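You operate a simulated robot arm through the tools that you are given. There is no shell and no other tool. Be economical: measure what you need, move in short steps, check, and stop when the job is done.

Carry out the task below with a simulated robot arm. There is one attempt and no reset: what you move stays moved.

Task
Run the slider to mark 190 and wipe the dust off the rail.
Fine: brake the slider; put the wipe back. What is to be rubbed or washed off counts as gone when no trace of it is left.

It is judged by the outcome, as a careful person would: the job done as asked, and still so three seconds after it is handed in. It fails if anything else is knocked over, pushed out of place, dropped, spilled or broken.

Robot
A 7-joint arm with a two-finger parallel gripper on a trunk, on a base that drives. Base frame: it is fixed to the floor where the robot stands at the start and does not move with it; the origin is under the middle of the robot, x ahead of it, y to its left, z up; the surface under the hand at the start is at about z = 800. Units: mm, degrees, N and s.
Its first joint turns from -166.0 to 166.0 degrees. Places, roughly: beam filter knob [300, 1800, 900]; beam shutter lever [400, 1900, 1200]; big carriage [600, 300, 900]; blue tip knob [500, 1700, 1100]; carriage brake [600, 200, 900]; carriage fine knob [500, 400, 900]; clamp screw [500, 1600, 1100]; knob of the blue stop [600, 1500, 900]; knob of the green stop [600, 100, 900]; laser key [400, 1800, 1100]; main switch [400, 1900, 1000]; mount clamp lever [500, 400, 1000]; mount lean knob [500, 300, 1100]; mount rise knob [500, 300, 1000]; mount side knob [500, 300, 900]; mount tip knob [500, 300, 1100]. Payload 1.57 kg.
Tool frame: the origin (TCP) lies between the finger pads and is the grasp point; the fingertips stand 30 mm ahead of it; z points along the fingers, y is the line along which they close. Largest opening 110 mm; finger width 24, thickness 12; the body of the gripper, 48 by 112 mm, starts 78 mm behind the TCP.
Orientation is that of the tool frame in the base frame, as a unit quaternion [w, x, y, z]. With the fingers straight down and closing along the base's y, the tool's x points along the base's -x, its y along +y and its z along -z.

Tools
- The arm moves only by the tool drive_tool. Its argument "rows" is a list of rows, each an object (a shift or turn left out is 0, a gripper value left out holds the last) with "travel": the shift along the base's x, y, z in mm, a list of three; "rot": the turn, a rotation vector about the base's x, y, z in degrees, a list of three; "fingers": the closure, from 0 (fully open) to 1 (shut). In form: [{"travel": [x, y, z], "rot": [wx, wy, wz], "fingers": fingers}, ...]. A call has 1 to 12 rows; each row shifts and turns the commanded pose from where the row before left it. Each row takes 0.2 s and may step no farther than 50 mm and 8.6 degrees from the row before; otherwise, or with a gripper value out of range, the whole call is refused. Where a pose cannot be reached the arm comes as near as it can. A force on the tool above 40 N (or 10 N above the force at the start of the call, whichever is more), or a blocked arm, ends the call early, and 0.2 s more pass. Each finger travels about 108 mm/s and halts on what it meets, pressing with about 32 N; the grip force reading is that of the motor and also rises with nothing between the fingers. The clock runs only during rows and for 0.2 s after the last one: add rows that do not move to give the fingers time. It gives the time, the measured TCP pose, the force on the tool (base axes), the opening and the grip force at its end, in the units of the frame above (readings bear some noise), with the torque about the TCP (base axes, N m) and any sound that the robot's microphone picked up.
- Cameras (640 x 400 px; columns grow to the right, rows downward): "scene" is now at [475.5, 172, 1295.9]; the picture's right is [-0.48, -0.88, 0.00], its down [-0.82, 0.44, -0.36] and it looks along [0.32, -0.17, -0.93] (base axes); focal length 214 px, centre (320, 200). "wrist" rides on the gripper at [70, 16, -141] in the tool frame; the picture's right is [-0.23, 0.97, 0.00], its down [-0.86, -0.20, -0.48] and it looks along [-0.47, -0.11, 0.88] (tool axes); focal length 222 px, centre (320, 200).
- grab_frame(camera): a new picture of that camera. No time passes.
- lift_body(by): slides the trunk up (or, below 0, down) by that many mm; the arm and the scene camera ride with it, the base frame stays. It gives what a move gives, with no picture.
- roll_base(legs): drives the robot by 1 to 6 legs, each [ahead, left, turn to the left] in mm, mm and degrees, along the robot's own axes; the way and the turn of a leg run together, so that a leg with both is an arc; at most 1500 mm and 180 degrees a leg. The arm and the cameras ride along, it lands a little off, and it stops where it bumps. It gives what a move gives.
- turn_head(pan, tilt): turns the head with the scene camera to pan (to the left, within 103 degrees either way) and tilt (down, from -29 to 69), counted from straight ahead of the robot. It gives what a move gives.
- pixel_to_xyz(camera, pixels): for up to 12 pixels [column, row] of the newest picture of that camera ("zoom" is the newest enlarged one), the place [x, y, z] in the base frame of the surface seen there, good to about 2 mm. No time passes.
- zoom(camera, box): a new picture of the part [left, top, right, bottom] of that camera's present view, enlarged. No time passes.
- hand_in(): hands the job in; it is judged then, once.

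Go step by step. Measure first, check grasps and placings, and put right what went wrong. The budget is 80 turns and 60 pictures, counting those below and the enlarged ones. Unless the task says otherwise, let go and move clear before handing in, and close with one line.

The tools are called after ">>>" by a JSON object that holds its "name" and its "arguments". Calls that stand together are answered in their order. drive_tool: Moves the arm, as the interface text tells. Its arguments: {"type":"object","properties":{"rows":{"type":"array","items":{"type":"object","properties":{"travel":{"type":"array","items":{"type":"number"}},"rot":{"type":"array","items":{"type":"number"}},"fingers":{"type":"number"}}}}},"required":["rows"]} The other tools are called the same way: lift_body (by) slides the trunk up or down; roll_base (legs) drives the base; turn_head (pan, tilt) turns the head that bears the scene camera; grab_frame (camera) takes a picture; pixel_to_xyz (camera, pixels) gives the place of the surface under pixels of a picture; zoom (camera, box) takes an enlarged picture of a part of a camera's view; hand_in () hands the job in.

At the start:

```text
time: 0.0
eef_pos: [511.5, -236.9, 1199.8]
ee_rot: [0.001, 0.0, 1.0, 0.0]
wrist_force: [0.2, 0.4, 0.1]
wrist_torque: [0.0, -0.03, 0.05]
opening: 109.9
finger_force: 0.1
trunk travel left (down, up): [-375.0, 235.0]
robot x, y, heading: [-3.8, 1.1, 0.3]
head pan, tilt: [-28.4, 68.8]
```

scene: 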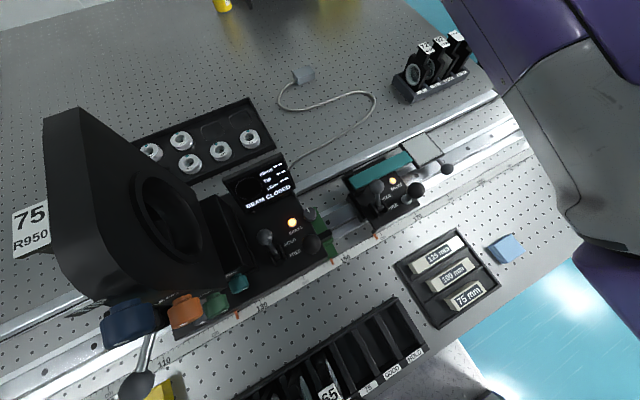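
wrist: 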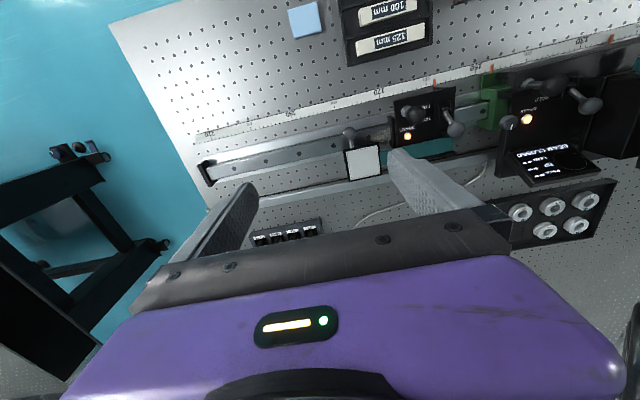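

The pictures show a rail with a big carriage (mount), a small carriage near (390,190), and a blue block at (505,248), which may be the wipe. I'll enlarge to read the labels.

>>> {"name": "zoom", "arguments": {"camera": "scene", "box": [320, 120, 480, 260]}}

>>> {"name": "zoom", "arguments": {"camera": "wrist", "box": [190, 60, 510, 220]}}

>>> {"name": "zoom", "arguments": {"camera": "scene", "box": [200, 140, 360, 280]}}

```text
2.86 times, centred on (400, 190) of scene
```

zoom: 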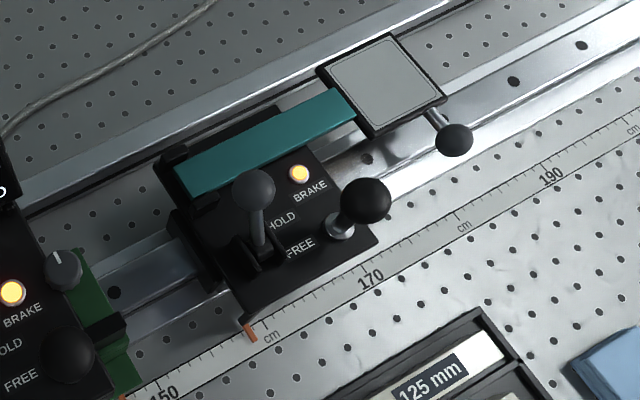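

```text
2.00 times, centred on (350, 140) of wrist
```

zoom: 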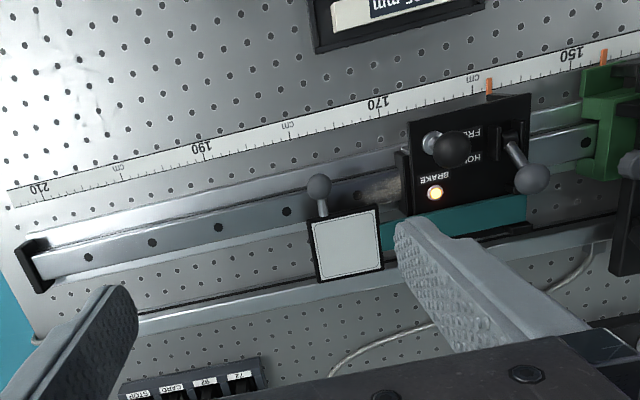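

```text
2.86 times, centred on (280, 210) of scene
```

zoom: 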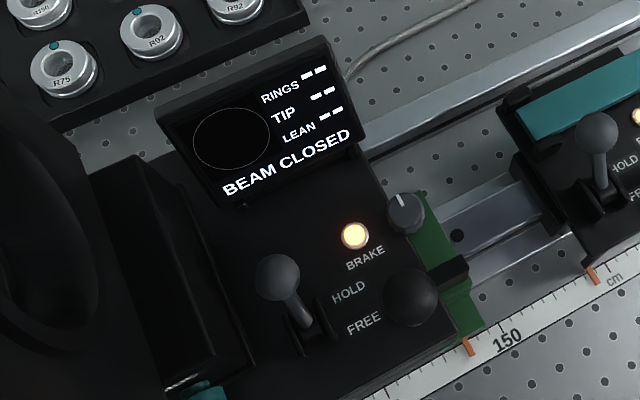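

The small carriage with a brake lever and pointer is near mark 158, and there is a dust patch on the rail to its right. I'll measure the key points.

>>> {"name": "pixel_to_xyz", "arguments": {"camera": "scene", "pixels": [[375, 236], [416, 190], [376, 186], [423, 150], [447, 169], [505, 248], [393, 181], [333, 260], [312, 244], [266, 238], [470, 150], [380, 165]]}}

>>> {"name": "zoom", "arguments": {"camera": "scene", "box": [380, 100, 560, 280]}}

>>> {"name": "zoom", "arguments": {"camera": "wrist", "box": [310, 60, 470, 200]}}

```text
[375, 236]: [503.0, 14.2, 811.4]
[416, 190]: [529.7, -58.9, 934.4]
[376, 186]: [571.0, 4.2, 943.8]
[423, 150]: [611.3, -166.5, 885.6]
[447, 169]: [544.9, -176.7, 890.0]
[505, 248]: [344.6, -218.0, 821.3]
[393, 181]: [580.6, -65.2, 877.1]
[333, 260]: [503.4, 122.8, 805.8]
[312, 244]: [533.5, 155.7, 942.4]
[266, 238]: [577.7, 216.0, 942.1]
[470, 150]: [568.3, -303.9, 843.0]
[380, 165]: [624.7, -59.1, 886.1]
```

```text
2.22 times, centred on (470, 190) of scene
```

zoom: 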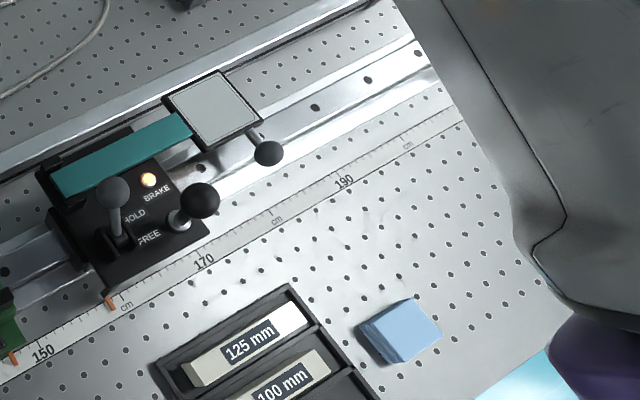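

```text
2.86 times, centred on (390, 130) of wrist
```

zoom: 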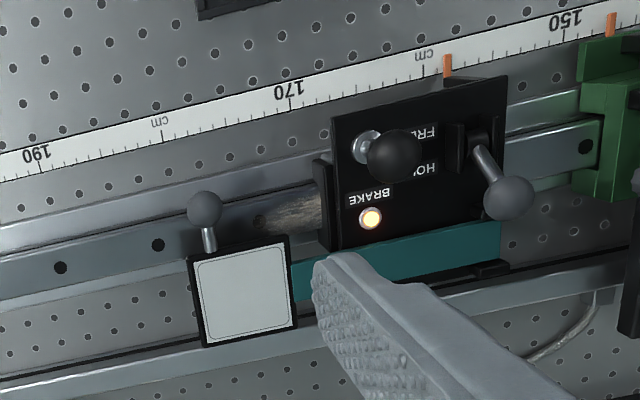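

The slider is the small carriage: 10 mm per unit, pointer near 158 at y≈14, so mark 190 is near y≈-311. The dust is just to its right on the rail top, and the wipe (345,-218) is too near the robot, so I'll back the base 250 mm.

>>> {"name": "roll_base", "arguments": {"legs": [[-250, 0, 0]]}}

>>> {"name": "turn_head", "arguments": {"pan": -8, "tilt": 50}}

>>> {"name": "grab_frame", "arguments": {"camera": "scene"}}

```text
time: 1.9
eef_pos: [255.6, -235.0, 1197.9]
ee_rot: [0.0, -0.002, 1.0, 0.001]
wrist_force: [0.0, -1.1, -0.2]
wrist_torque: [0.02, 0.02, 0.01]
opening: 110.2
finger_force: 0.1
trunk travel left (down, up): [-375.0, 235.0]
robot x, y, heading: [-254.2, -2.2, 0.1]
head pan, tilt: [-28.4, 68.8]
```

```text
time: 2.7
eef_pos: [255.3, -235.0, 1199.7]
ee_rot: [0.0, -0.002, 1.0, 0.0]
wrist_force: [0.4, -0.7, 0.1]
wrist_torque: [0.03, -0.01, 0.0]
opening: 110.0
finger_force: 0.1
trunk travel left (down, up): [-375.0, 235.0]
robot x, y, heading: [-256.9, 3.6, 0.3]
head pan, tilt: [-8.0, 50.0]
```

```text
52 pictures are left
```

scene: 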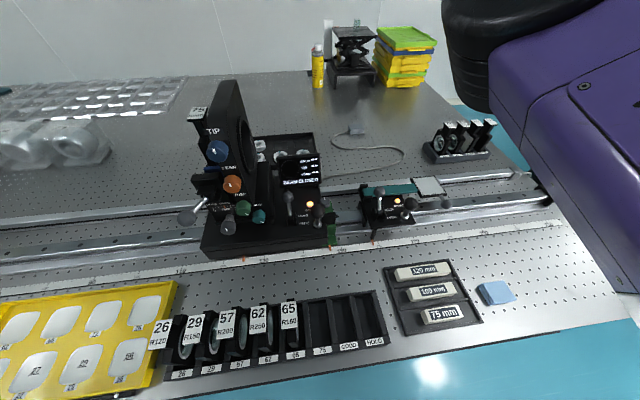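

The view is now clear, with the wipe at (496,292) and the slider at (390,205). I'll enlarge the slider and the wipe.

>>> {"name": "zoom", "arguments": {"camera": "scene", "box": [320, 160, 480, 260]}}

>>> {"name": "pixel_to_xyz", "arguments": {"camera": "zoom", "pixels": [[230, 127], [235, 215], [368, 178], [345, 205], [340, 220], [500, 175], [435, 110], [620, 160], [370, 215], [400, 190], [450, 205]]}}

>>> {"name": "zoom", "arguments": {"camera": "scene", "box": [440, 260, 560, 335]}}

>>> {"name": "pixel_to_xyz", "arguments": {"camera": "zoom", "pixels": [[210, 145], [250, 220], [395, 195], [330, 118], [300, 170], [240, 190], [150, 250], [420, 250]]}}

```text
4.00 times, centred on (400, 210) of scene
```

zoom: 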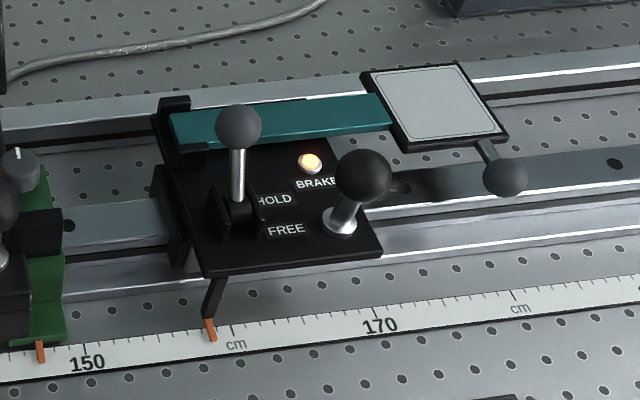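

```text
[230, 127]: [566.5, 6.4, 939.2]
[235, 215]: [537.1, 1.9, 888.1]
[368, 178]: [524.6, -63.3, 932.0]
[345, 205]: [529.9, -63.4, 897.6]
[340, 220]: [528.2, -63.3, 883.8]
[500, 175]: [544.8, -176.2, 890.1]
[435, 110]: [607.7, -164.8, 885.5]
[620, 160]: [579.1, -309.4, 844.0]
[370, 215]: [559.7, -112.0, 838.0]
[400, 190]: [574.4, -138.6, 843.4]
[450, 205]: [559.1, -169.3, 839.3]
```

```text
5.33 times, centred on (500, 298) of scene
```

zoom: 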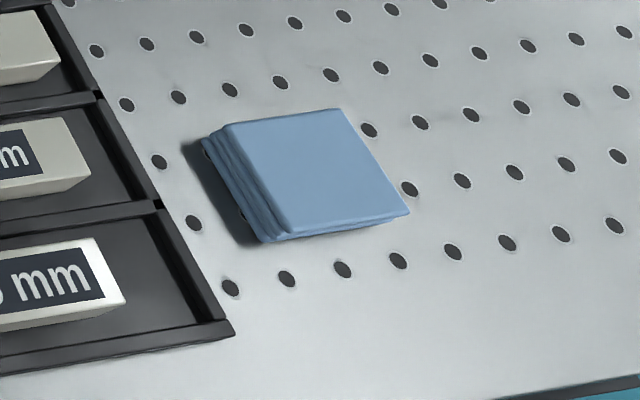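

```text
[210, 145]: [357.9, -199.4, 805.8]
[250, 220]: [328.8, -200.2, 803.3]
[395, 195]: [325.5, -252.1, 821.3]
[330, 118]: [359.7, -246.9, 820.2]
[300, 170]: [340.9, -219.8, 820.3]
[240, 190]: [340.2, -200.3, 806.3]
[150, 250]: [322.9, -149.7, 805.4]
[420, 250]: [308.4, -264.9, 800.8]
```

The brake lever ball is at about (568,5,942) leaning to HOLD with its pivot near x≈540, and the push knob is at (527,-62,934). I'll bring the hand above the lever ball with the fingers partly closed.

>>> {"name": "drive_tool", "arguments": {"rows": [{"travel": [39, 30, 0], "fingers": 0.45}, {"travel": [39, 30, 0]}, {"travel": [39, 30, 0]}, {"travel": [39, 30, 0]}, {"travel": [39, 30, 0]}, {"travel": [39, 30, 0]}, {"travel": [39, 30, 0]}, {"travel": [40, 30, 0]}, {"travel": [0, 0, -50]}, {"travel": [0, 0, -50]}, {"travel": [0, 0, -50]}, {"travel": [0, 0, -30]}]}}

>>> {"name": "grab_frame", "arguments": {"camera": "wrist"}}

>>> {"name": "zoom", "arguments": {"camera": "scene", "box": [320, 110, 480, 260]}}

```text
time: 5.3
eef_pos: [570.1, -19.5, 1018.7]
ee_rot: [0.0, 0.021, 1.0, 0.0]
wrist_force: [0.1, -0.6, -0.1]
wrist_torque: [0.01, -0.01, 0.0]
opening: 60.7
finger_force: 0.1
trunk travel left (down, up): [-375.0, 235.0]
robot x, y, heading: [-263.2, -1.8, 0.3]
head pan, tilt: [-8.0, 50.0]
```

```text
49 pictures are left
```

wrist: 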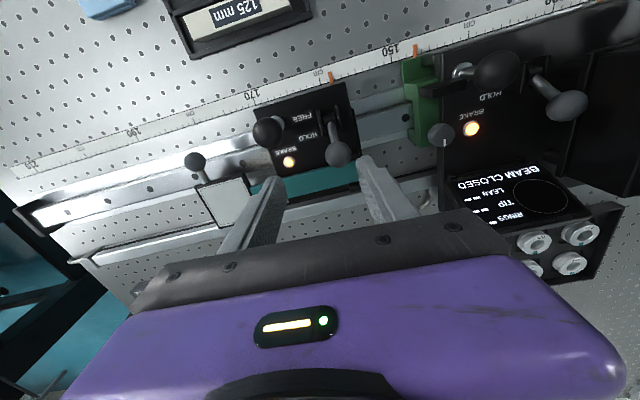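

```text
2.67 times, centred on (400, 185) of scene
```

zoom: 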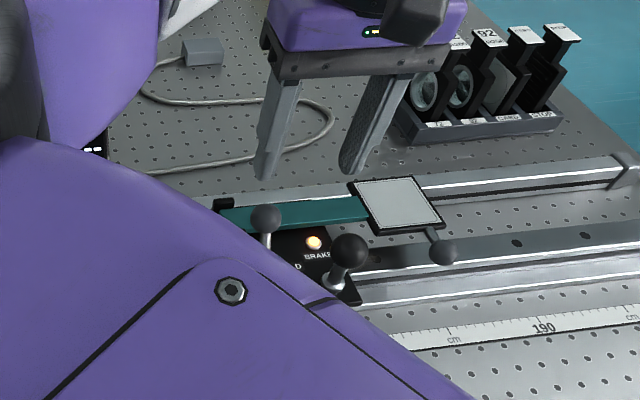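

The reading gives y=-19.5 where 5 was commanded, so I'll let the arm settle and check the ball at wrist pixel (338,154).

>>> {"name": "drive_tool", "arguments": {"rows": [{"travel": [0, 0, 0]}, {"travel": [0, 0, 0]}]}}

>>> {"name": "pixel_to_xyz", "arguments": {"camera": "wrist", "pixels": [[338, 154], [267, 130], [331, 76], [414, 50], [195, 160]]}}

```text
time: 5.9
eef_pos: [570.3, -19.0, 1017.6]
ee_rot: [-0.001, 0.02, 1.0, -0.001]
wrist_force: [0.3, 0.4, 0.4]
wrist_torque: [0.01, 0.01, 0.01]
opening: 60.4
finger_force: 0.1
trunk travel left (down, up): [-375.0, 235.0]
robot x, y, heading: [-256.1, 1.2, 0.1]
head pan, tilt: [-8.0, 50.0]
```

```text
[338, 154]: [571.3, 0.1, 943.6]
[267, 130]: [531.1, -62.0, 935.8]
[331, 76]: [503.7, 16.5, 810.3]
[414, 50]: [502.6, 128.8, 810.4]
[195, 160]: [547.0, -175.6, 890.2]
```

The ball centre is at about (568,3,940), and the hand is 22 mm off in y and turned about 2.3°. I'll correct both and descend part way.

>>> {"name": "drive_tool", "arguments": {"rows": [{"travel": [0, 11, 0]}, {"travel": [-1, 11, -20]}, {"travel": [0, 0, 0]}]}}

```text
time: 6.9
eef_pos: [567.8, -21.4, 997.6]
ee_rot: [-0.002, 0.044, 0.999, -0.002]
wrist_force: [0.1, -0.1, 0.4]
wrist_torque: [-0.01, 0.02, 0.01]
opening: 60.5
finger_force: 0.0
trunk travel left (down, up): [-375.0, 235.0]
robot x, y, heading: [-254.7, -0.7, 0.4]
head pan, tilt: [-8.0, 50.0]
stopped in row 3: the arm was blocked; the commanded pose is now the measured one
```

The arm reports blocked short in y, so I need to see whether a link is touching something or a joint limit was reached.

>>> {"name": "turn_head", "arguments": {"pan": 15, "tilt": 35}}

>>> {"name": "grab_frame", "arguments": {"camera": "scene"}}

```text
time: 7.8
eef_pos: [569.6, -20.8, 997.3]
ee_rot: [-0.001, 0.043, 0.999, -0.001]
wrist_force: [0.7, -1.1, 0.7]
wrist_torque: [0.01, 0.0, -0.01]
opening: 60.4
finger_force: 0.1
trunk travel left (down, up): [-375.0, 235.0]
robot x, y, heading: [-253.5, -1.7, 0.3]
head pan, tilt: [15.0, 35.0]
```

```text
47 pictures are left
```

scene: 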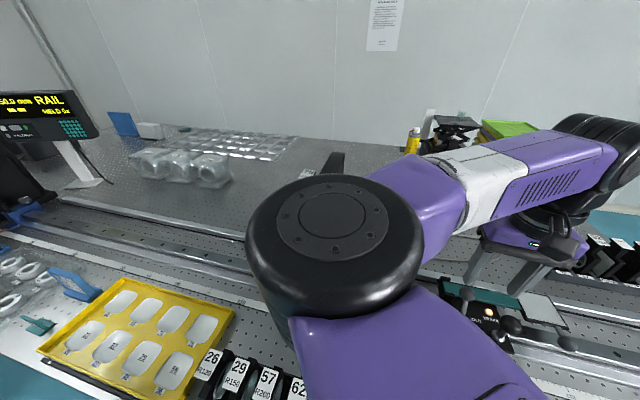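

The elbow at (330,220) is right in front of the tall mount (tip at (333,165)), so it may be touching it. I'll measure both.

>>> {"name": "pixel_to_xyz", "arguments": {"camera": "scene", "pixels": [[333, 220], [333, 178], [333, 160], [300, 190], [385, 190], [250, 240], [415, 240], [325, 155], [312, 172], [440, 180], [270, 330]]}}

>>> {"name": "zoom", "arguments": {"camera": "scene", "box": [230, 130, 430, 255]}}

```text
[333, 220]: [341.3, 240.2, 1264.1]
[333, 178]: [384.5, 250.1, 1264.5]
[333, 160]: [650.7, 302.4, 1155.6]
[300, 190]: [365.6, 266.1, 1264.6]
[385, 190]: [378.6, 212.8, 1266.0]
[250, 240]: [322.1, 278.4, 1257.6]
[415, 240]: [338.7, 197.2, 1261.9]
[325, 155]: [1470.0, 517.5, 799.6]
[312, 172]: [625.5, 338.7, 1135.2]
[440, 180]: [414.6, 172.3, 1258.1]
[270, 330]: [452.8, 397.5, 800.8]
```

```text
3.20 times, centred on (330, 192) of scene
```

zoom: 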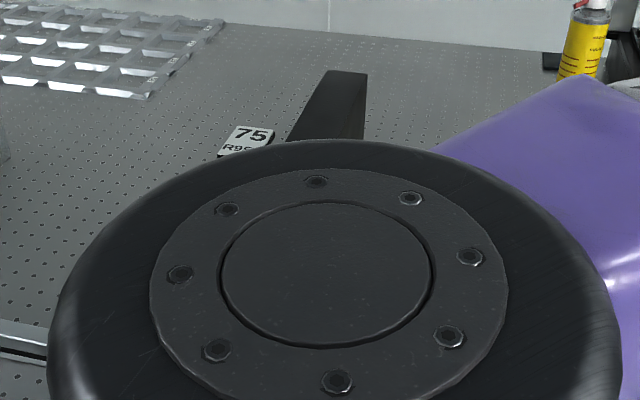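

The elbow at (345,240) with radius about 70 is some way clear of the mount, so a joint limit is more likely. I'll test it by turning the hand's yaw and stepping in y.

>>> {"name": "drive_tool", "arguments": {"rows": [{"rot": [0, 0, 5]}, {"travel": [0, 0, 0]}]}}

>>> {"name": "drive_tool", "arguments": {"rows": [{"rot": [0, 0, -8]}, {"travel": [0, 8, 0], "rot": [0, 0, -7]}, {"travel": [0, 0, 0]}]}}

```text
time: 8.4
eef_pos: [567.7, -24.8, 995.7]
ee_rot: [-0.003, 0.001, 1.0, -0.004]
wrist_force: [0.0, -0.4, -0.4]
wrist_torque: [-0.01, -0.01, 0.03]
opening: 60.3
finger_force: 0.0
trunk travel left (down, up): [-375.0, 235.0]
robot x, y, heading: [-254.6, -2.3, 0.3]
head pan, tilt: [15.0, 35.0]
```

```text
time: 9.2
eef_pos: [564.5, -26.7, 991.6]
ee_rot: [-0.007, 0.142, 0.99, -0.008]
wrist_force: [0.2, 0.0, -0.6]
wrist_torque: [-0.04, 0.02, -0.03]
opening: 60.4
finger_force: 0.1
trunk travel left (down, up): [-375.0, 235.0]
robot x, y, heading: [-255.1, 2.1, 0.1]
head pan, tilt: [15.0, 35.0]
```

Yaw turns freely but y will not increase, which suggests the first joint's limit. I'll lift, swing the hand right, square the yaw, and turn the base left 15°.

>>> {"name": "drive_tool", "arguments": {"rows": [{"travel": [0, 0, 50], "rot": [0, 0, 8]}, {"travel": [0, 0, 50], "rot": [0, 0, 8]}, {"travel": [0, -50, 0]}, {"travel": [0, -50, 0]}, {"travel": [0, -50, 0]}, {"travel": [0, -50, 0]}, {"travel": [0, -10, 0]}, {"travel": [0, 0, 0]}]}}

>>> {"name": "roll_base", "arguments": {"legs": [[0, 0, 15]]}}

>>> {"name": "turn_head", "arguments": {"pan": -10, "tilt": 45}}

>>> {"name": "grab_frame", "arguments": {"camera": "scene"}}

```text
time: 11.0
eef_pos: [568.9, -225.0, 1099.6]
ee_rot: [0.0, -0.011, 1.0, 0.0]
wrist_force: [0.1, -0.1, -0.3]
wrist_torque: [0.0, -0.02, 0.0]
opening: 60.5
finger_force: 0.1
trunk travel left (down, up): [-375.0, 235.0]
robot x, y, heading: [-256.2, 3.7, 0.3]
head pan, tilt: [15.0, 35.0]
```

```text
time: 12.3
eef_pos: [598.4, 3.2, 1100.7]
ee_rot: [-0.002, -0.145, 0.989, -0.001]
wrist_force: [0.0, 0.5, -0.2]
wrist_torque: [0.01, 0.01, 0.03]
opening: 60.7
finger_force: 0.1
trunk travel left (down, up): [-375.0, 235.0]
robot x, y, heading: [-259.1, 1.6, 15.6]
head pan, tilt: [15.0, 35.0]
```

```text
time: 13.2
eef_pos: [598.5, 3.2, 1099.3]
ee_rot: [-0.001, -0.146, 0.989, 0.0]
wrist_force: [0.5, -0.5, 0.2]
wrist_torque: [-0.01, -0.01, 0.02]
opening: 60.8
finger_force: 0.0
trunk travel left (down, up): [-375.0, 235.0]
robot x, y, heading: [-257.5, -2.4, 15.7]
head pan, tilt: [-10.0, 45.0]
```

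```text
45 pictures are left
```

scene: 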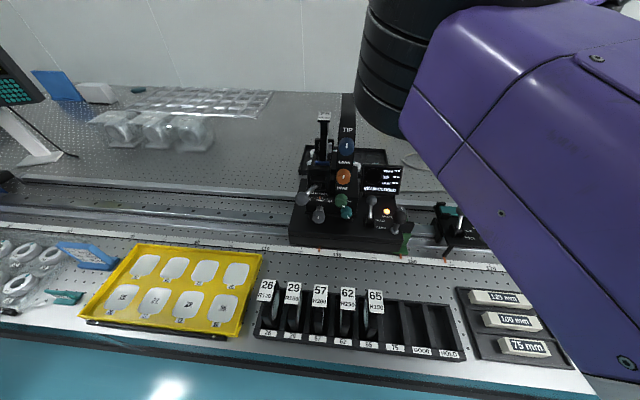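

The hand now stands at (598,3,1100), at a y it could not reach before. I'll square the yaw and descend toward the ball.

>>> {"name": "drive_tool", "arguments": {"rows": [{"travel": [-15, 0, 0], "rot": [0, 0, -8.4]}, {"travel": [-15, 0, -20], "rot": [0, 0, -8.4]}, {"travel": [0, 0, -50]}, {"travel": [0, 0, -30]}, {"travel": [0, 0, 0]}]}}

>>> {"name": "grab_frame", "arguments": {"camera": "wrist"}}

```text
time: 14.3
eef_pos: [566.6, 3.1, 998.8]
ee_rot: [-0.001, 0.002, 1.0, 0.0]
wrist_force: [-0.3, 0.7, -0.5]
wrist_torque: [0.02, -0.01, 0.01]
opening: 60.5
finger_force: 0.1
trunk travel left (down, up): [-375.0, 235.0]
robot x, y, heading: [-254.6, -4.0, 15.8]
head pan, tilt: [-10.0, 45.0]
```

```text
44 pictures are left
```

wrist: 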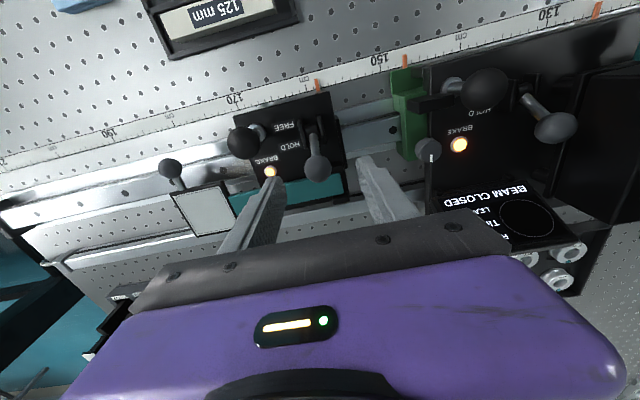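

The arm reaches freely now and the ball at wrist pixel (319,168) lies between the fingers. I'll descend and close on the lever ball.

>>> {"name": "drive_tool", "arguments": {"rows": [{"travel": [0, 0, -30]}, {"travel": [2, 0, -27]}, {"travel": [0, 0, 0], "fingers": 0.9}, {"travel": [0, 0, 0]}, {"travel": [0, 0, 0]}]}}

>>> {"name": "grab_frame", "arguments": {"camera": "wrist"}}

```text
time: 15.6
eef_pos: [569.1, 0.4, 943.4]
ee_rot: [0.0, 0.004, 1.0, -0.003]
wrist_force: [4.4, -24.8, -5.5]
wrist_torque: [-0.29, -0.33, -0.15]
opening: 27.1
finger_force: 37.7
trunk travel left (down, up): [-375.0, 235.0]
robot x, y, heading: [-255.2, 3.2, 15.4]
head pan, tilt: [-10.0, 45.0]
```

```text
43 pictures are left
```

wrist: 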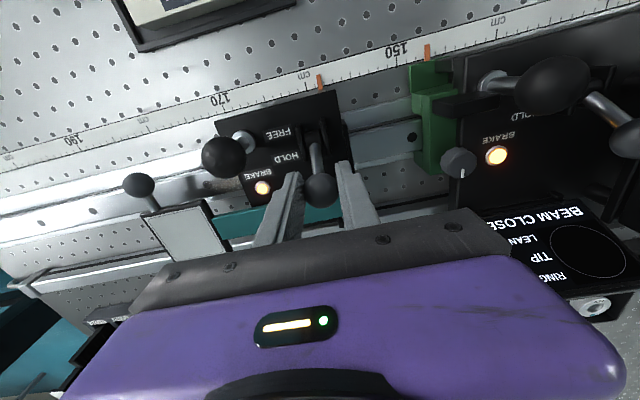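

The ball is gripped (27 mm). I'll ease the side load by 2 mm and pull the lever over toward FREE along an arc.

>>> {"name": "drive_tool", "arguments": {"rows": [{"travel": [-10, -1.5, 4]}, {"travel": [-10, 0, 2]}, {"travel": [-10, 0, 0]}, {"travel": [-10, 0, -1]}, {"travel": [-10, 0, -3]}]}}

>>> {"name": "grab_frame", "arguments": {"camera": "wrist"}}

```text
time: 16.8
eef_pos: [519.4, 0.3, 942.9]
ee_rot: [-0.001, 0.002, 1.0, -0.001]
wrist_force: [0.1, -0.7, -0.2]
wrist_torque: [0.01, 0.0, 0.0]
opening: 10.9
finger_force: 0.0
trunk travel left (down, up): [-375.0, 235.0]
robot x, y, heading: [-252.9, -0.7, 15.7]
head pan, tilt: [-10.0, 45.0]
```

```text
42 pictures are left
```

wrist: 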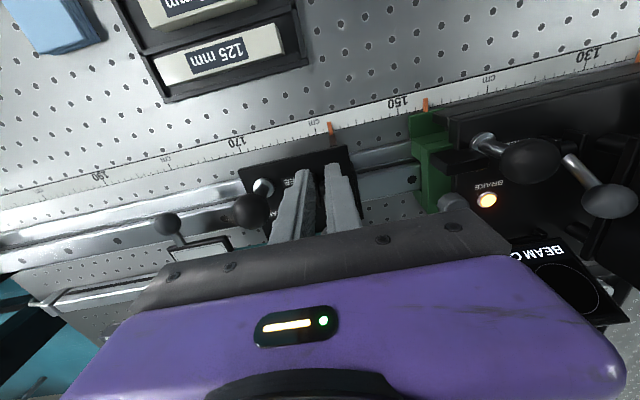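

The fingers slipped off (opening 10.9), so I'll lift and look at where the lever is now.

>>> {"name": "drive_tool", "arguments": {"rows": [{"travel": [0, 0, 50], "fingers": 0.45}, {"travel": [0, 0, 0]}]}}

>>> {"name": "zoom", "arguments": {"camera": "wrist", "box": [160, 70, 480, 270]}}

```text
time: 17.4
eef_pos: [519.0, 2.5, 993.3]
ee_rot: [-0.001, 0.001, 1.0, 0.001]
wrist_force: [0.2, -0.1, 0.6]
wrist_torque: [-0.01, -0.03, 0.02]
opening: 60.6
finger_force: 0.1
trunk travel left (down, up): [-375.0, 235.0]
robot x, y, heading: [-256.7, -0.2, 15.6]
head pan, tilt: [-10.0, 45.0]
```

```text
2.00 times, centred on (320, 170) of wrist
```

zoom: 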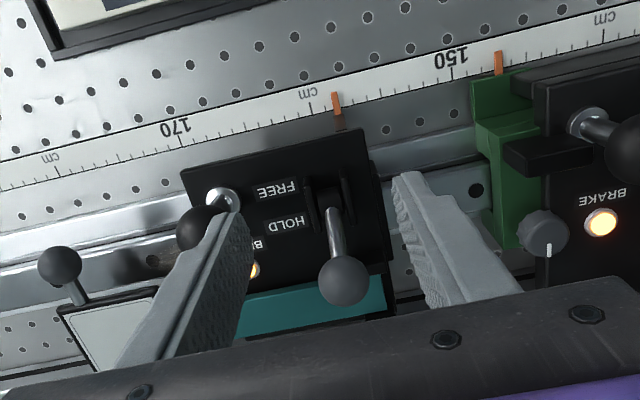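

The lever is still at HOLD. I'll close the fingers, go behind the ball at x≈602, and push it toward the robot.

>>> {"name": "drive_tool", "arguments": {"rows": [{"travel": [30, 0, 10], "fingers": 1.0}, {"travel": [50, 0, 0]}, {"travel": [4, 0, 0]}, {"travel": [0, 0, -40]}, {"travel": [0, 0, -21]}, {"travel": [-15, 0, 0]}, {"travel": [-10, 0, 0]}, {"travel": [-10, 0, 0]}, {"travel": [-10, 0, 0]}, {"travel": [-10, 0, 0]}, {"travel": [0, 0, 0]}]}}

>>> {"name": "zoom", "arguments": {"camera": "wrist", "box": [160, 70, 480, 270]}}

```text
time: 19.8
eef_pos: [548.5, 2.1, 942.6]
ee_rot: [0.0, 0.002, 1.0, -0.001]
wrist_force: [0.0, 0.5, 0.5]
wrist_torque: [-0.02, -0.01, -0.01]
opening: 0.0
finger_force: 21.4
trunk travel left (down, up): [-375.0, 235.0]
robot x, y, heading: [-253.0, -4.9, 15.5]
head pan, tilt: [-10.0, 45.0]
```

```text
2.00 times, centred on (320, 170) of wrist
```

zoom: 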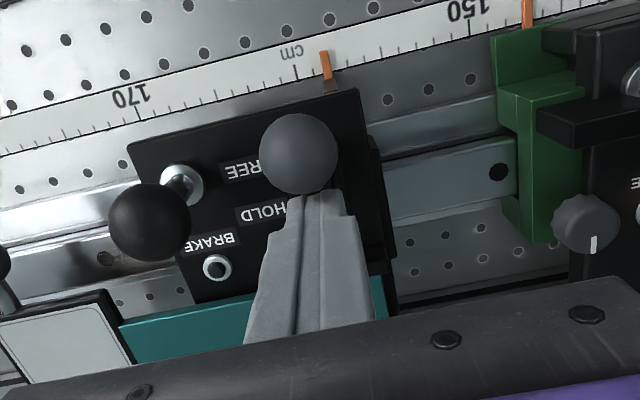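

The lamp is off and the lever sits at FREE. Next I'll lift, move over the push knob at about (529,-62,934), and take hold of it.

>>> {"name": "drive_tool", "arguments": {"rows": [{"travel": [10, 0, 30]}, {"travel": [0, 0, 40], "fingers": 0.4}, {"travel": [-29, -34, 0]}, {"travel": [0, -30, 0]}, {"travel": [0, 0, -40]}, {"travel": [0, 0, -40]}, {"travel": [0, 0, 0]}]}}

>>> {"name": "zoom", "arguments": {"camera": "wrist", "box": [160, 70, 480, 270]}}

```text
time: 21.4
eef_pos: [529.9, -62.0, 932.1]
ee_rot: [0.0, 0.001, 1.0, 0.0]
wrist_force: [-0.5, -0.6, -0.4]
wrist_torque: [-0.03, 0.02, 0.0]
opening: 65.8
finger_force: 0.1
trunk travel left (down, up): [-375.0, 235.0]
robot x, y, heading: [-256.1, 2.7, 15.8]
head pan, tilt: [-10.0, 45.0]
```

```text
2.00 times, centred on (320, 170) of wrist
```

zoom: 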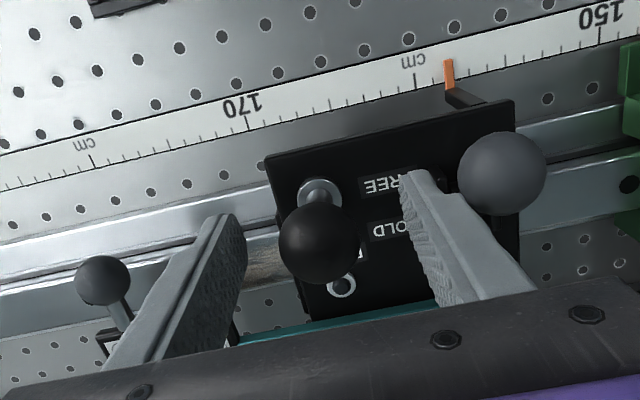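

The knob is between the fingers and the lever is clear. I'll close.

>>> {"name": "drive_tool", "arguments": {"rows": [{"fingers": 0.85}, {"travel": [0, 0, 0]}, {"travel": [0, 0, 0]}]}}

>>> {"name": "zoom", "arguments": {"camera": "wrist", "box": [160, 70, 480, 270]}}

>>> {"name": "pixel_to_xyz", "arguments": {"camera": "zoom", "pixels": [[448, 70], [448, 92]]}}

```text
time: 22.1
eef_pos: [530.7, -63.1, 933.2]
ee_rot: [-0.001, 0.002, 1.0, -0.001]
wrist_force: [0.0, -4.0, -3.2]
wrist_torque: [-0.19, -0.32, -0.08]
opening: 31.3
finger_force: 40.6
trunk travel left (down, up): [-375.0, 235.0]
robot x, y, heading: [-256.6, -2.6, 15.6]
head pan, tilt: [-10.0, 45.0]
```

```text
2.00 times, centred on (320, 170) of wrist
```

zoom: 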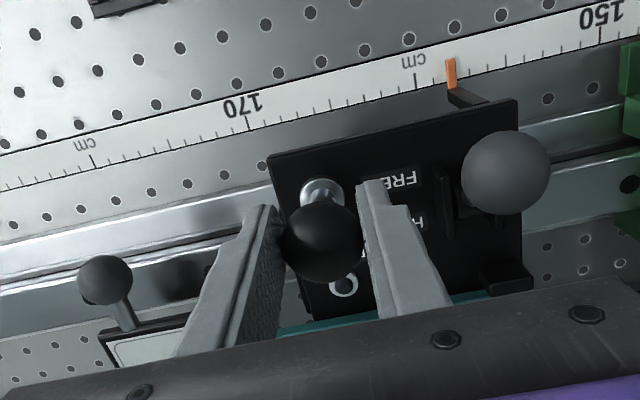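

```text
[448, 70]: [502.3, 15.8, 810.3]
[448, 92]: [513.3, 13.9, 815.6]
```

The knob is firmly held. I'll slide it 250 mm toward -y in modest steps, then check.

>>> {"name": "drive_tool", "arguments": {"rows": [{"travel": [0, -8, 0]}, {"travel": [0, -17, 0]}, {"travel": [0, -25, 0]}, {"travel": [0, -25, 0]}, {"travel": [0, -25, 0]}, {"travel": [0, -25, 0]}, {"travel": [0, -25, 0]}, {"travel": [0, -25, 0]}, {"travel": [0, -25, 0]}, {"travel": [0, -25, 0]}, {"travel": [0, -15, 0]}, {"travel": [0, -10, 0]}]}}

>>> {"name": "grab_frame", "arguments": {"camera": "wrist"}}

```text
time: 24.8
eef_pos: [530.1, -311.8, 933.5]
ee_rot: [-0.001, 0.002, 1.0, -0.001]
wrist_force: [-2.3, -1.4, -21.2]
wrist_torque: [0.02, -0.01, -0.03]
opening: 31.5
finger_force: 40.5
trunk travel left (down, up): [-375.0, 235.0]
robot x, y, heading: [-260.1, -3.0, 16.0]
head pan, tilt: [-10.0, 45.0]
```

```text
37 pictures are left
```

wrist: 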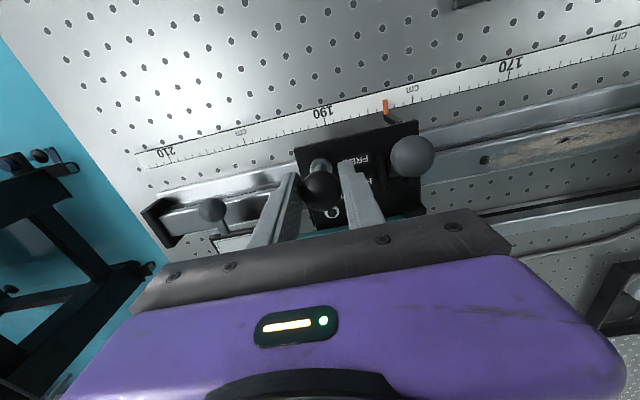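

The slider follows, with the pointer near 183 and the dust now exposed at (590,140). I'll enlarge the scale for a fine reading.

>>> {"name": "zoom", "arguments": {"camera": "wrist", "box": [300, 70, 428, 150]}}

>>> {"name": "pixel_to_xyz", "arguments": {"camera": "zoom", "pixels": [[425, 155], [425, 180]]}}

```text
5.00 times, centred on (364, 110) of wrist
```

zoom: 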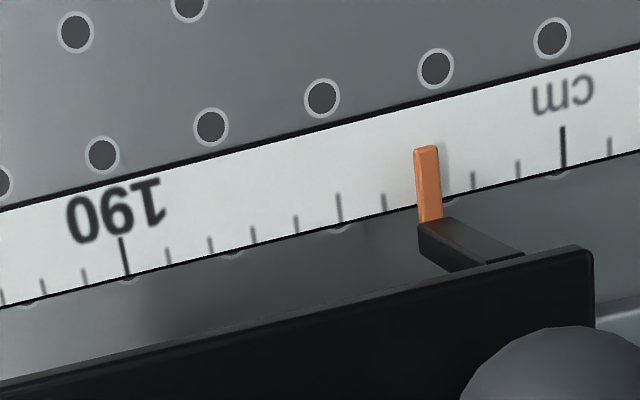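

```text
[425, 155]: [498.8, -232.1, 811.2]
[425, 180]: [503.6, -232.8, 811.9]
```

The pointer seems near 183, with some parallax since it sits about 10 mm above the scale. I'll measure tick positions in base coordinates.

>>> {"name": "pixel_to_xyz", "arguments": {"camera": "zoom", "pixels": [[123, 245], [125, 268], [562, 135], [563, 160], [414, 170], [440, 170], [339, 210], [427, 150], [418, 185], [441, 185]]}}

```text
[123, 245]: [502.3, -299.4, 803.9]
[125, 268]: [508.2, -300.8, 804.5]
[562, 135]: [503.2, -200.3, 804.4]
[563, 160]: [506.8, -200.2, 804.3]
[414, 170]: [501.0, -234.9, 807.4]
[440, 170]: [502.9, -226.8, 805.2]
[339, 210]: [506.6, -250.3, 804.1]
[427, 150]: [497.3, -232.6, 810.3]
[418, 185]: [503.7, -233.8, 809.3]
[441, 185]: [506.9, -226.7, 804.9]
```

The 190 tick is at y=-300 and the pointer centre is near -232. I'll move 62 mm more, then recheck.

>>> {"name": "drive_tool", "arguments": {"rows": [{"travel": [0, -15, 0]}, {"travel": [0, -20, 0]}, {"travel": [0, -17, 0]}, {"travel": [0, -10, 0]}, {"travel": [0, 0, 0]}]}}

>>> {"name": "zoom", "arguments": {"camera": "wrist", "box": [340, 60, 468, 140]}}

>>> {"name": "grab_frame", "arguments": {"camera": "wrist"}}

```text
time: 25.9
eef_pos: [529.8, -374.7, 933.2]
ee_rot: [-0.002, 0.003, 1.0, -0.001]
wrist_force: [-1.8, -1.5, -12.1]
wrist_torque: [-0.15, 0.45, 0.08]
opening: 31.5
finger_force: 40.3
trunk travel left (down, up): [-375.0, 235.0]
robot x, y, heading: [-260.0, -0.6, 15.6]
head pan, tilt: [-10.0, 45.0]
```

```text
5.00 times, centred on (404, 100) of wrist
```

zoom: 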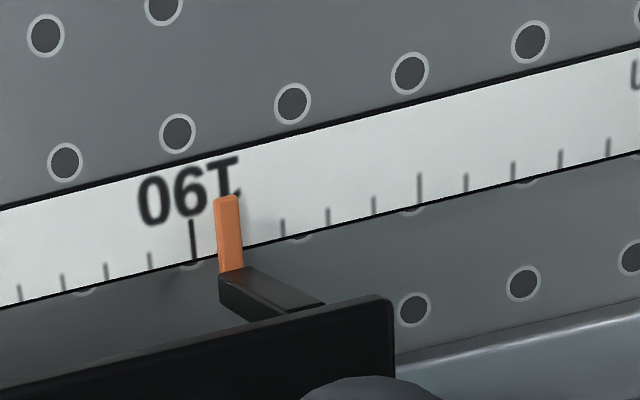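

```text
34 pictures are left
```

wrist: 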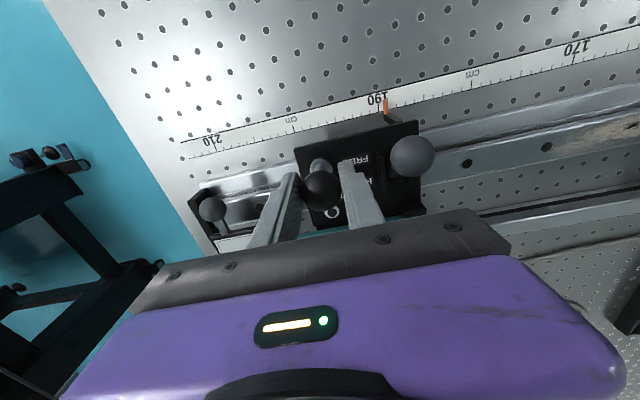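

By pixels the pointer is about 7 mm short of 190 after parallax. I'll check by coordinates.

>>> {"name": "pixel_to_xyz", "arguments": {"camera": "zoom", "pixels": [[193, 235], [194, 255], [228, 200], [222, 215], [230, 215], [238, 215], [230, 240], [230, 260], [419, 185], [240, 255], [222, 255]]}}

```text
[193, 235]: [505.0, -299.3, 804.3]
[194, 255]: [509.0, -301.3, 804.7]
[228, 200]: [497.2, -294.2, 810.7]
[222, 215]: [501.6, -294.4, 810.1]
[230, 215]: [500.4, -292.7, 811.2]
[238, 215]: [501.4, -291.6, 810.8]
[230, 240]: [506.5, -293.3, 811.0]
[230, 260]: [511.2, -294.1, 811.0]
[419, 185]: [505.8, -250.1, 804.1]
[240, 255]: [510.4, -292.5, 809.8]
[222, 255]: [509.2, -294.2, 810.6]
```

Pointer centre is at y≈-293.4 and the tick at -300.2, so I'll move 6.8 mm more and check.

>>> {"name": "drive_tool", "arguments": {"rows": [{"travel": [0, -4, 0]}, {"travel": [0, -2.8, 0]}, {"travel": [0, 0, 0]}, {"travel": [0, 0, 0]}]}}

>>> {"name": "zoom", "arguments": {"camera": "wrist", "box": [350, 70, 430, 120]}}

>>> {"name": "pixel_to_xyz", "arguments": {"camera": "zoom", "pixels": [[270, 170], [280, 170], [290, 170], [270, 200], [280, 200], [290, 200], [280, 220], [285, 220]]}}

```text
time: 26.9
eef_pos: [529.6, -380.8, 932.4]
ee_rot: [0.0, 0.003, 1.0, 0.0]
wrist_force: [-2.2, 2.2, -8.8]
wrist_torque: [0.06, 0.22, 0.07]
opening: 31.5
finger_force: 40.6
trunk travel left (down, up): [-375.0, 235.0]
robot x, y, heading: [-257.5, -0.9, 15.7]
head pan, tilt: [-10.0, 45.0]
```

```text
8.00 times, centred on (390, 95) of wrist
```

zoom: 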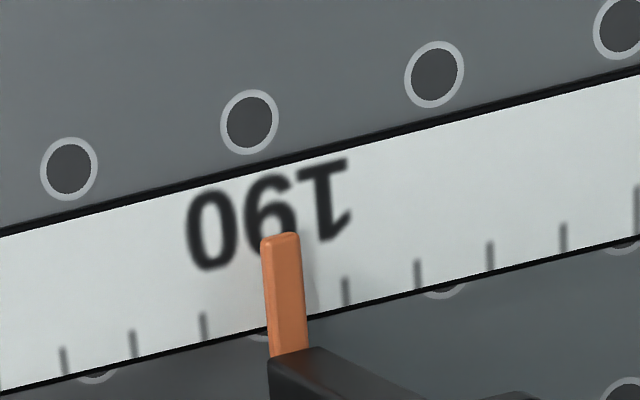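

```text
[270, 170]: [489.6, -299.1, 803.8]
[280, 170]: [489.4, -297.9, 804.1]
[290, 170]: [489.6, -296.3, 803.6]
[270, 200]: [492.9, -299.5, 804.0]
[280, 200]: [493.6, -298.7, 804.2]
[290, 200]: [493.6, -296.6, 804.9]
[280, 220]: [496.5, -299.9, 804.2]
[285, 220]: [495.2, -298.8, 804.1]
```

Interpolating ticks, 190 is at zoom pixel (274,308) and the pointer centre at (287,308). That 1.8 mm is almost all parallax, and I'll confirm by coordinates.

>>> {"name": "pixel_to_xyz", "arguments": {"camera": "zoom", "pixels": [[272, 250], [281, 250], [292, 250], [276, 280], [286, 280], [297, 280], [278, 310], [288, 310], [298, 310], [203, 325], [345, 290]]}}

>>> {"name": "turn_head", "arguments": {"pan": -45, "tilt": 45}}

>>> {"name": "grab_frame", "arguments": {"camera": "scene"}}

```text
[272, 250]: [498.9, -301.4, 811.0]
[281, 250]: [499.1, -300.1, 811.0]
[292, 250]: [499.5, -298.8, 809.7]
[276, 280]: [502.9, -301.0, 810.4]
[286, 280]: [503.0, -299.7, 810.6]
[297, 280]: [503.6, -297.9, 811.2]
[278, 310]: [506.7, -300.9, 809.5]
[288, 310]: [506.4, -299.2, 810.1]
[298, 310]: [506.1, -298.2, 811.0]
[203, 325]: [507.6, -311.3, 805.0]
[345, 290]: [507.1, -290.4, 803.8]
```

```text
time: 28.0
eef_pos: [530.7, -381.6, 934.1]
ee_rot: [0.0, 0.002, 1.0, 0.0]
wrist_force: [0.1, 2.7, -5.5]
wrist_torque: [0.02, 0.11, 0.04]
opening: 31.6
finger_force: 40.4
trunk travel left (down, up): [-375.0, 235.0]
robot x, y, heading: [-254.2, -0.8, 15.8]
head pan, tilt: [-45.0, 45.0]
```

```text
32 pictures are left
```

scene: 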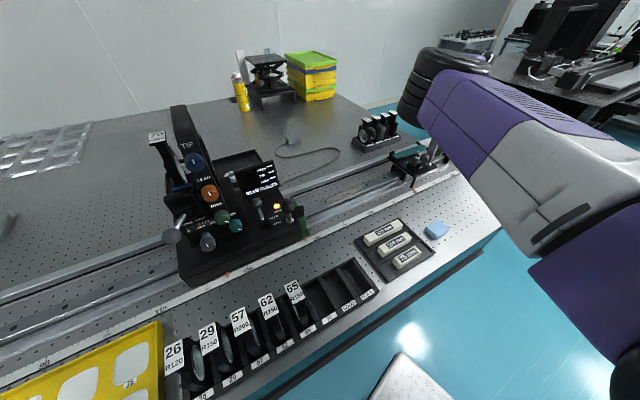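

Pointer centre is at -299.7 against the tick at about -300.3, so it stands at 190. I'll let go gently, rise, and get a look at the lever.

>>> {"name": "drive_tool", "arguments": {"rows": [{"fingers": 0.55}, {"travel": [0, 0, 0]}, {"travel": [0, 0, 40]}, {"travel": [0, 0, 35]}, {"travel": [-20, 33, 0], "fingers": 1.0}, {"travel": [-20, 34, 0]}, {"travel": [0, 0, 0]}]}}

>>> {"name": "grab_frame", "arguments": {"camera": "wrist"}}

```text
time: 29.6
eef_pos: [489.6, -313.7, 1008.7]
ee_rot: [0.0, 0.001, 1.0, -0.001]
wrist_force: [0.0, 0.1, -0.5]
wrist_torque: [0.0, 0.03, 0.0]
opening: 0.0
finger_force: 20.8
trunk travel left (down, up): [-375.0, 235.0]
robot x, y, heading: [-253.9, 1.8, 15.9]
head pan, tilt: [-45.0, 45.0]
```

```text
31 pictures are left
```

wrist: 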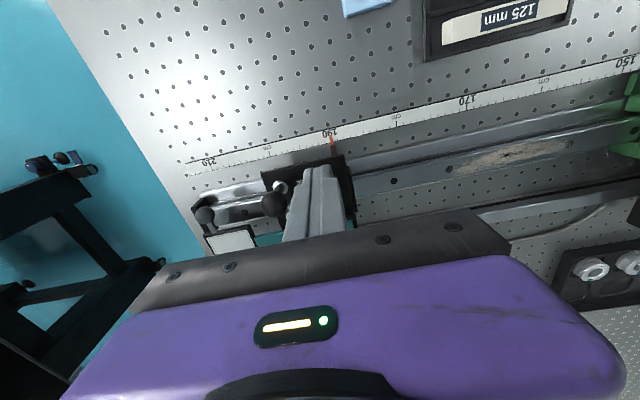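

The lever ball is hidden behind the fingers, so I'll shift toward the robot to see it.

>>> {"name": "drive_tool", "arguments": {"rows": [{"travel": [-45, 0, 0]}, {"travel": [0, 0, 0]}]}}

>>> {"name": "zoom", "arguments": {"camera": "wrist", "box": [220, 120, 420, 245]}}

```text
time: 30.2
eef_pos: [444.9, -316.5, 1008.6]
ee_rot: [0.0, 0.002, 1.0, 0.0]
wrist_force: [0.4, 0.4, -0.9]
wrist_torque: [-0.02, -0.01, 0.0]
opening: 0.2
finger_force: 21.2
trunk travel left (down, up): [-375.0, 235.0]
robot x, y, heading: [-256.0, -0.3, 15.6]
head pan, tilt: [-45.0, 45.0]
```

```text
3.20 times, centred on (320, 182) of wrist
```

zoom: 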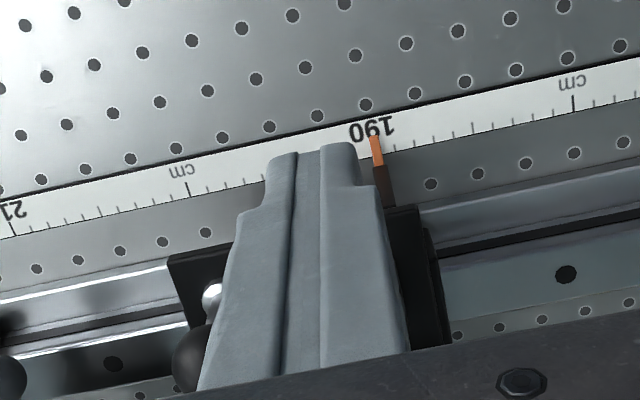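

It is still occluded, so I'll shift 55 mm in y and look.

>>> {"name": "drive_tool", "arguments": {"rows": [{"travel": [0, 50, 0]}, {"travel": [0, 20, 0]}, {"travel": [0, 0, 0]}]}}

>>> {"name": "zoom", "arguments": {"camera": "wrist", "box": [150, 120, 350, 245]}}

```text
time: 31.0
eef_pos: [445.1, -244.9, 1007.6]
ee_rot: [0.0, 0.002, 1.0, -0.001]
wrist_force: [-0.4, 0.7, 0.0]
wrist_torque: [-0.02, -0.04, 0.01]
opening: 0.0
finger_force: 21.4
trunk travel left (down, up): [-375.0, 235.0]
robot x, y, heading: [-253.5, -0.4, 15.8]
head pan, tilt: [-45.0, 45.0]
```

```text
3.20 times, centred on (250, 182) of wrist
```

zoom: 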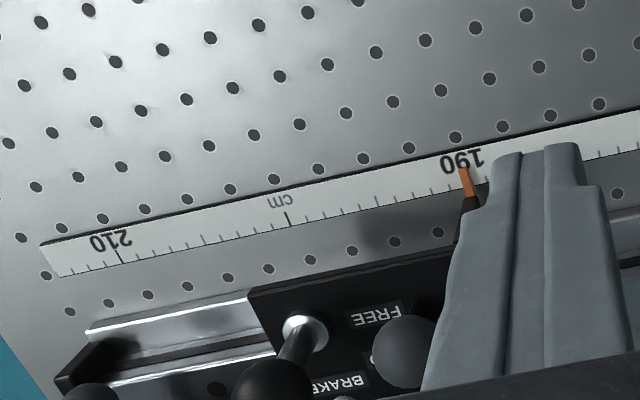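

>>> {"name": "pixel_to_xyz", "arguments": {"camera": "zoom", "pixels": [[405, 350], [390, 350], [415, 335], [405, 322], [270, 385]]}}

```text
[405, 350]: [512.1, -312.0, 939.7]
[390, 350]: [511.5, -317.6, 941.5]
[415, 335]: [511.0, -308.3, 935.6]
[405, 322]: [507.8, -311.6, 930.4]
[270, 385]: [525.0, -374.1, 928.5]
```

The ball centre is near (519,-313,938). I'll come down in front of it at x≈484 and push it back toward HOLD.

>>> {"name": "drive_tool", "arguments": {"rows": [{"travel": [20, -35, 0]}, {"travel": [18, -33.5, 0]}, {"travel": [0, 0, -35]}, {"travel": [0, 0, -32]}, {"travel": [0, 0, 0]}, {"travel": [12, 0, 1]}, {"travel": [12, 0, 1]}, {"travel": [12, 0, 0]}, {"travel": [12, 0, 0]}, {"travel": [10, 0, 0]}, {"travel": [0, 0, 0]}]}}

>>> {"name": "zoom", "arguments": {"camera": "wrist", "box": [220, 70, 460, 220]}}

```text
time: 33.4
eef_pos: [541.8, -313.3, 942.4]
ee_rot: [-0.001, 0.002, 1.0, 0.0]
wrist_force: [-0.4, 0.5, 0.8]
wrist_torque: [-0.03, -0.02, 0.02]
opening: 0.0
finger_force: 21.3
trunk travel left (down, up): [-375.0, 235.0]
robot x, y, heading: [-253.3, 0.9, 15.7]
head pan, tilt: [-45.0, 45.0]
```

```text
2.67 times, centred on (340, 145) of wrist
```

zoom: 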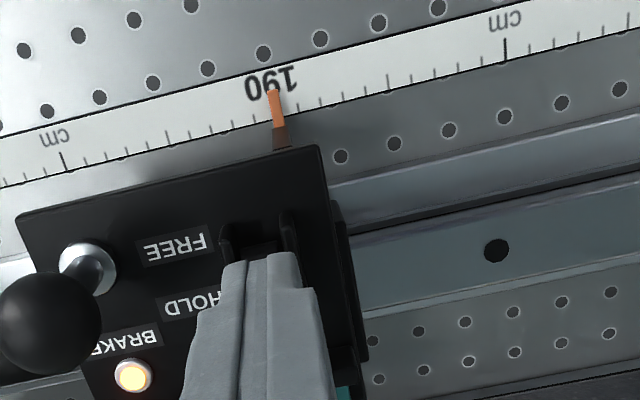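

The BRAKE lamp is lit again. I'll check the pointer's place and look at the dust.

>>> {"name": "pixel_to_xyz", "arguments": {"camera": "zoom", "pixels": [[269, 100], [274, 100], [279, 100], [277, 115], [280, 115], [256, 122], [299, 105], [388, 85]]}}

>>> {"name": "drive_tool", "arguments": {"rows": [{"travel": [-15, 0, 10]}, {"travel": [0, 0, 50]}, {"travel": [0, 50, 0]}, {"travel": [0, 50, 0]}, {"travel": [0, 50, 0]}, {"travel": [-40, 20, 0]}, {"travel": [0, 0, 0]}]}}

>>> {"name": "grab_frame", "arguments": {"camera": "wrist"}}

```text
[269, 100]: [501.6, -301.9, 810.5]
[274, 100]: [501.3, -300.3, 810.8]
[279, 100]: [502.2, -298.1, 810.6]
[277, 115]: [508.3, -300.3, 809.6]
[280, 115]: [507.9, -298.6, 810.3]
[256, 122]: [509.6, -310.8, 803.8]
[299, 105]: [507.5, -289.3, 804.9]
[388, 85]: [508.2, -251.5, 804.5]
```

```text
time: 35.0
eef_pos: [485.5, -143.1, 1002.7]
ee_rot: [0.0, 0.003, 1.0, 0.0]
wrist_force: [-0.3, -0.3, -0.1]
wrist_torque: [0.0, 0.03, -0.02]
opening: 0.0
finger_force: 21.7
trunk travel left (down, up): [-375.0, 235.0]
robot x, y, heading: [-256.2, 2.4, 16.0]
head pan, tilt: [-45.0, 45.0]
```

```text
27 pictures are left
```

wrist: 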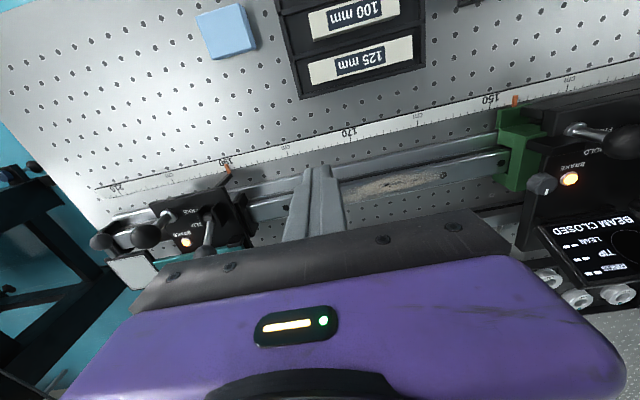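

Pointer centre is at -300.0, exactly on 190, and braked. Next I'll map the dust patch from (340,190) to (450,175).

>>> {"name": "zoom", "arguments": {"camera": "wrist", "box": [330, 130, 490, 230]}}

>>> {"name": "zoom", "arguments": {"camera": "scene", "box": [290, 150, 450, 250]}}

```text
4.00 times, centred on (410, 180) of wrist
```

zoom: 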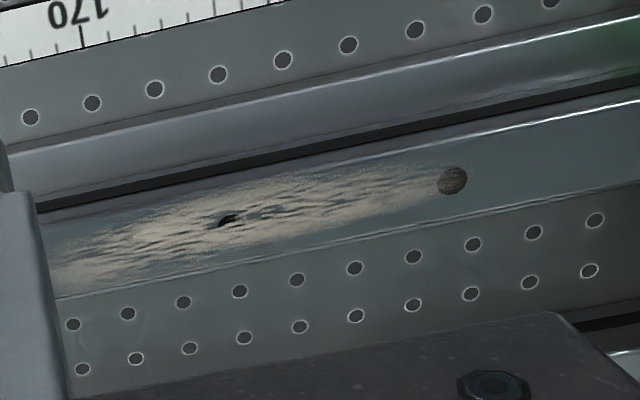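

```text
4.00 times, centred on (370, 200) of scene
```

zoom: 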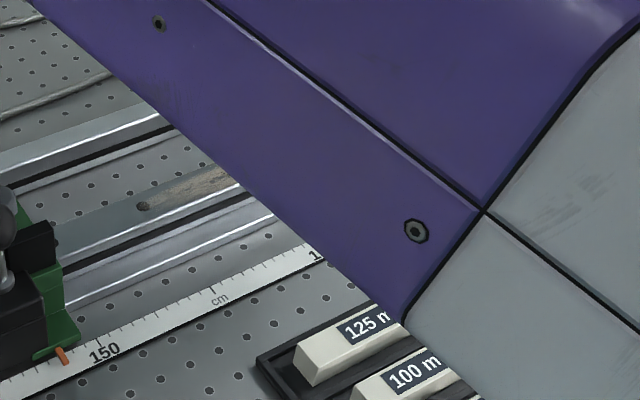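

>>> {"name": "pixel_to_xyz", "arguments": {"camera": "wrist", "pixels": [[344, 201], [445, 174], [392, 177], [388, 190], [405, 192], [415, 167], [345, 190], [343, 183], [365, 198], [420, 176], [455, 170], [400, 160]]}}

>>> {"name": "pixel_to_xyz", "arguments": {"camera": "wrist", "pixels": [[388, 184], [370, 190], [430, 172], [225, 30], [200, 20], [238, 5], [257, 46], [210, 58]]}}

```text
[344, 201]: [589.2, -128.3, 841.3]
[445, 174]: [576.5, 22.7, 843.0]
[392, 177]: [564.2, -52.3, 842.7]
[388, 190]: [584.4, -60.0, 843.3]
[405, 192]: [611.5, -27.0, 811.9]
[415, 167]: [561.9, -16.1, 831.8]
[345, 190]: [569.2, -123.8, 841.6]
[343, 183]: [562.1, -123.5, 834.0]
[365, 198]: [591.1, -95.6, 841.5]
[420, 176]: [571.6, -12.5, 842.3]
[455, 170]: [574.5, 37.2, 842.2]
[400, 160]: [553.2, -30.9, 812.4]
```

```text
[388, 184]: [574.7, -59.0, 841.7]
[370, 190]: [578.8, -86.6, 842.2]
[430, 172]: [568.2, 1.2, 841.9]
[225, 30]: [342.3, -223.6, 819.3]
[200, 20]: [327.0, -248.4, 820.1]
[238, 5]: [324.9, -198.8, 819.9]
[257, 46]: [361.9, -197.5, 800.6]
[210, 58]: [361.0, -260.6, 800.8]
```

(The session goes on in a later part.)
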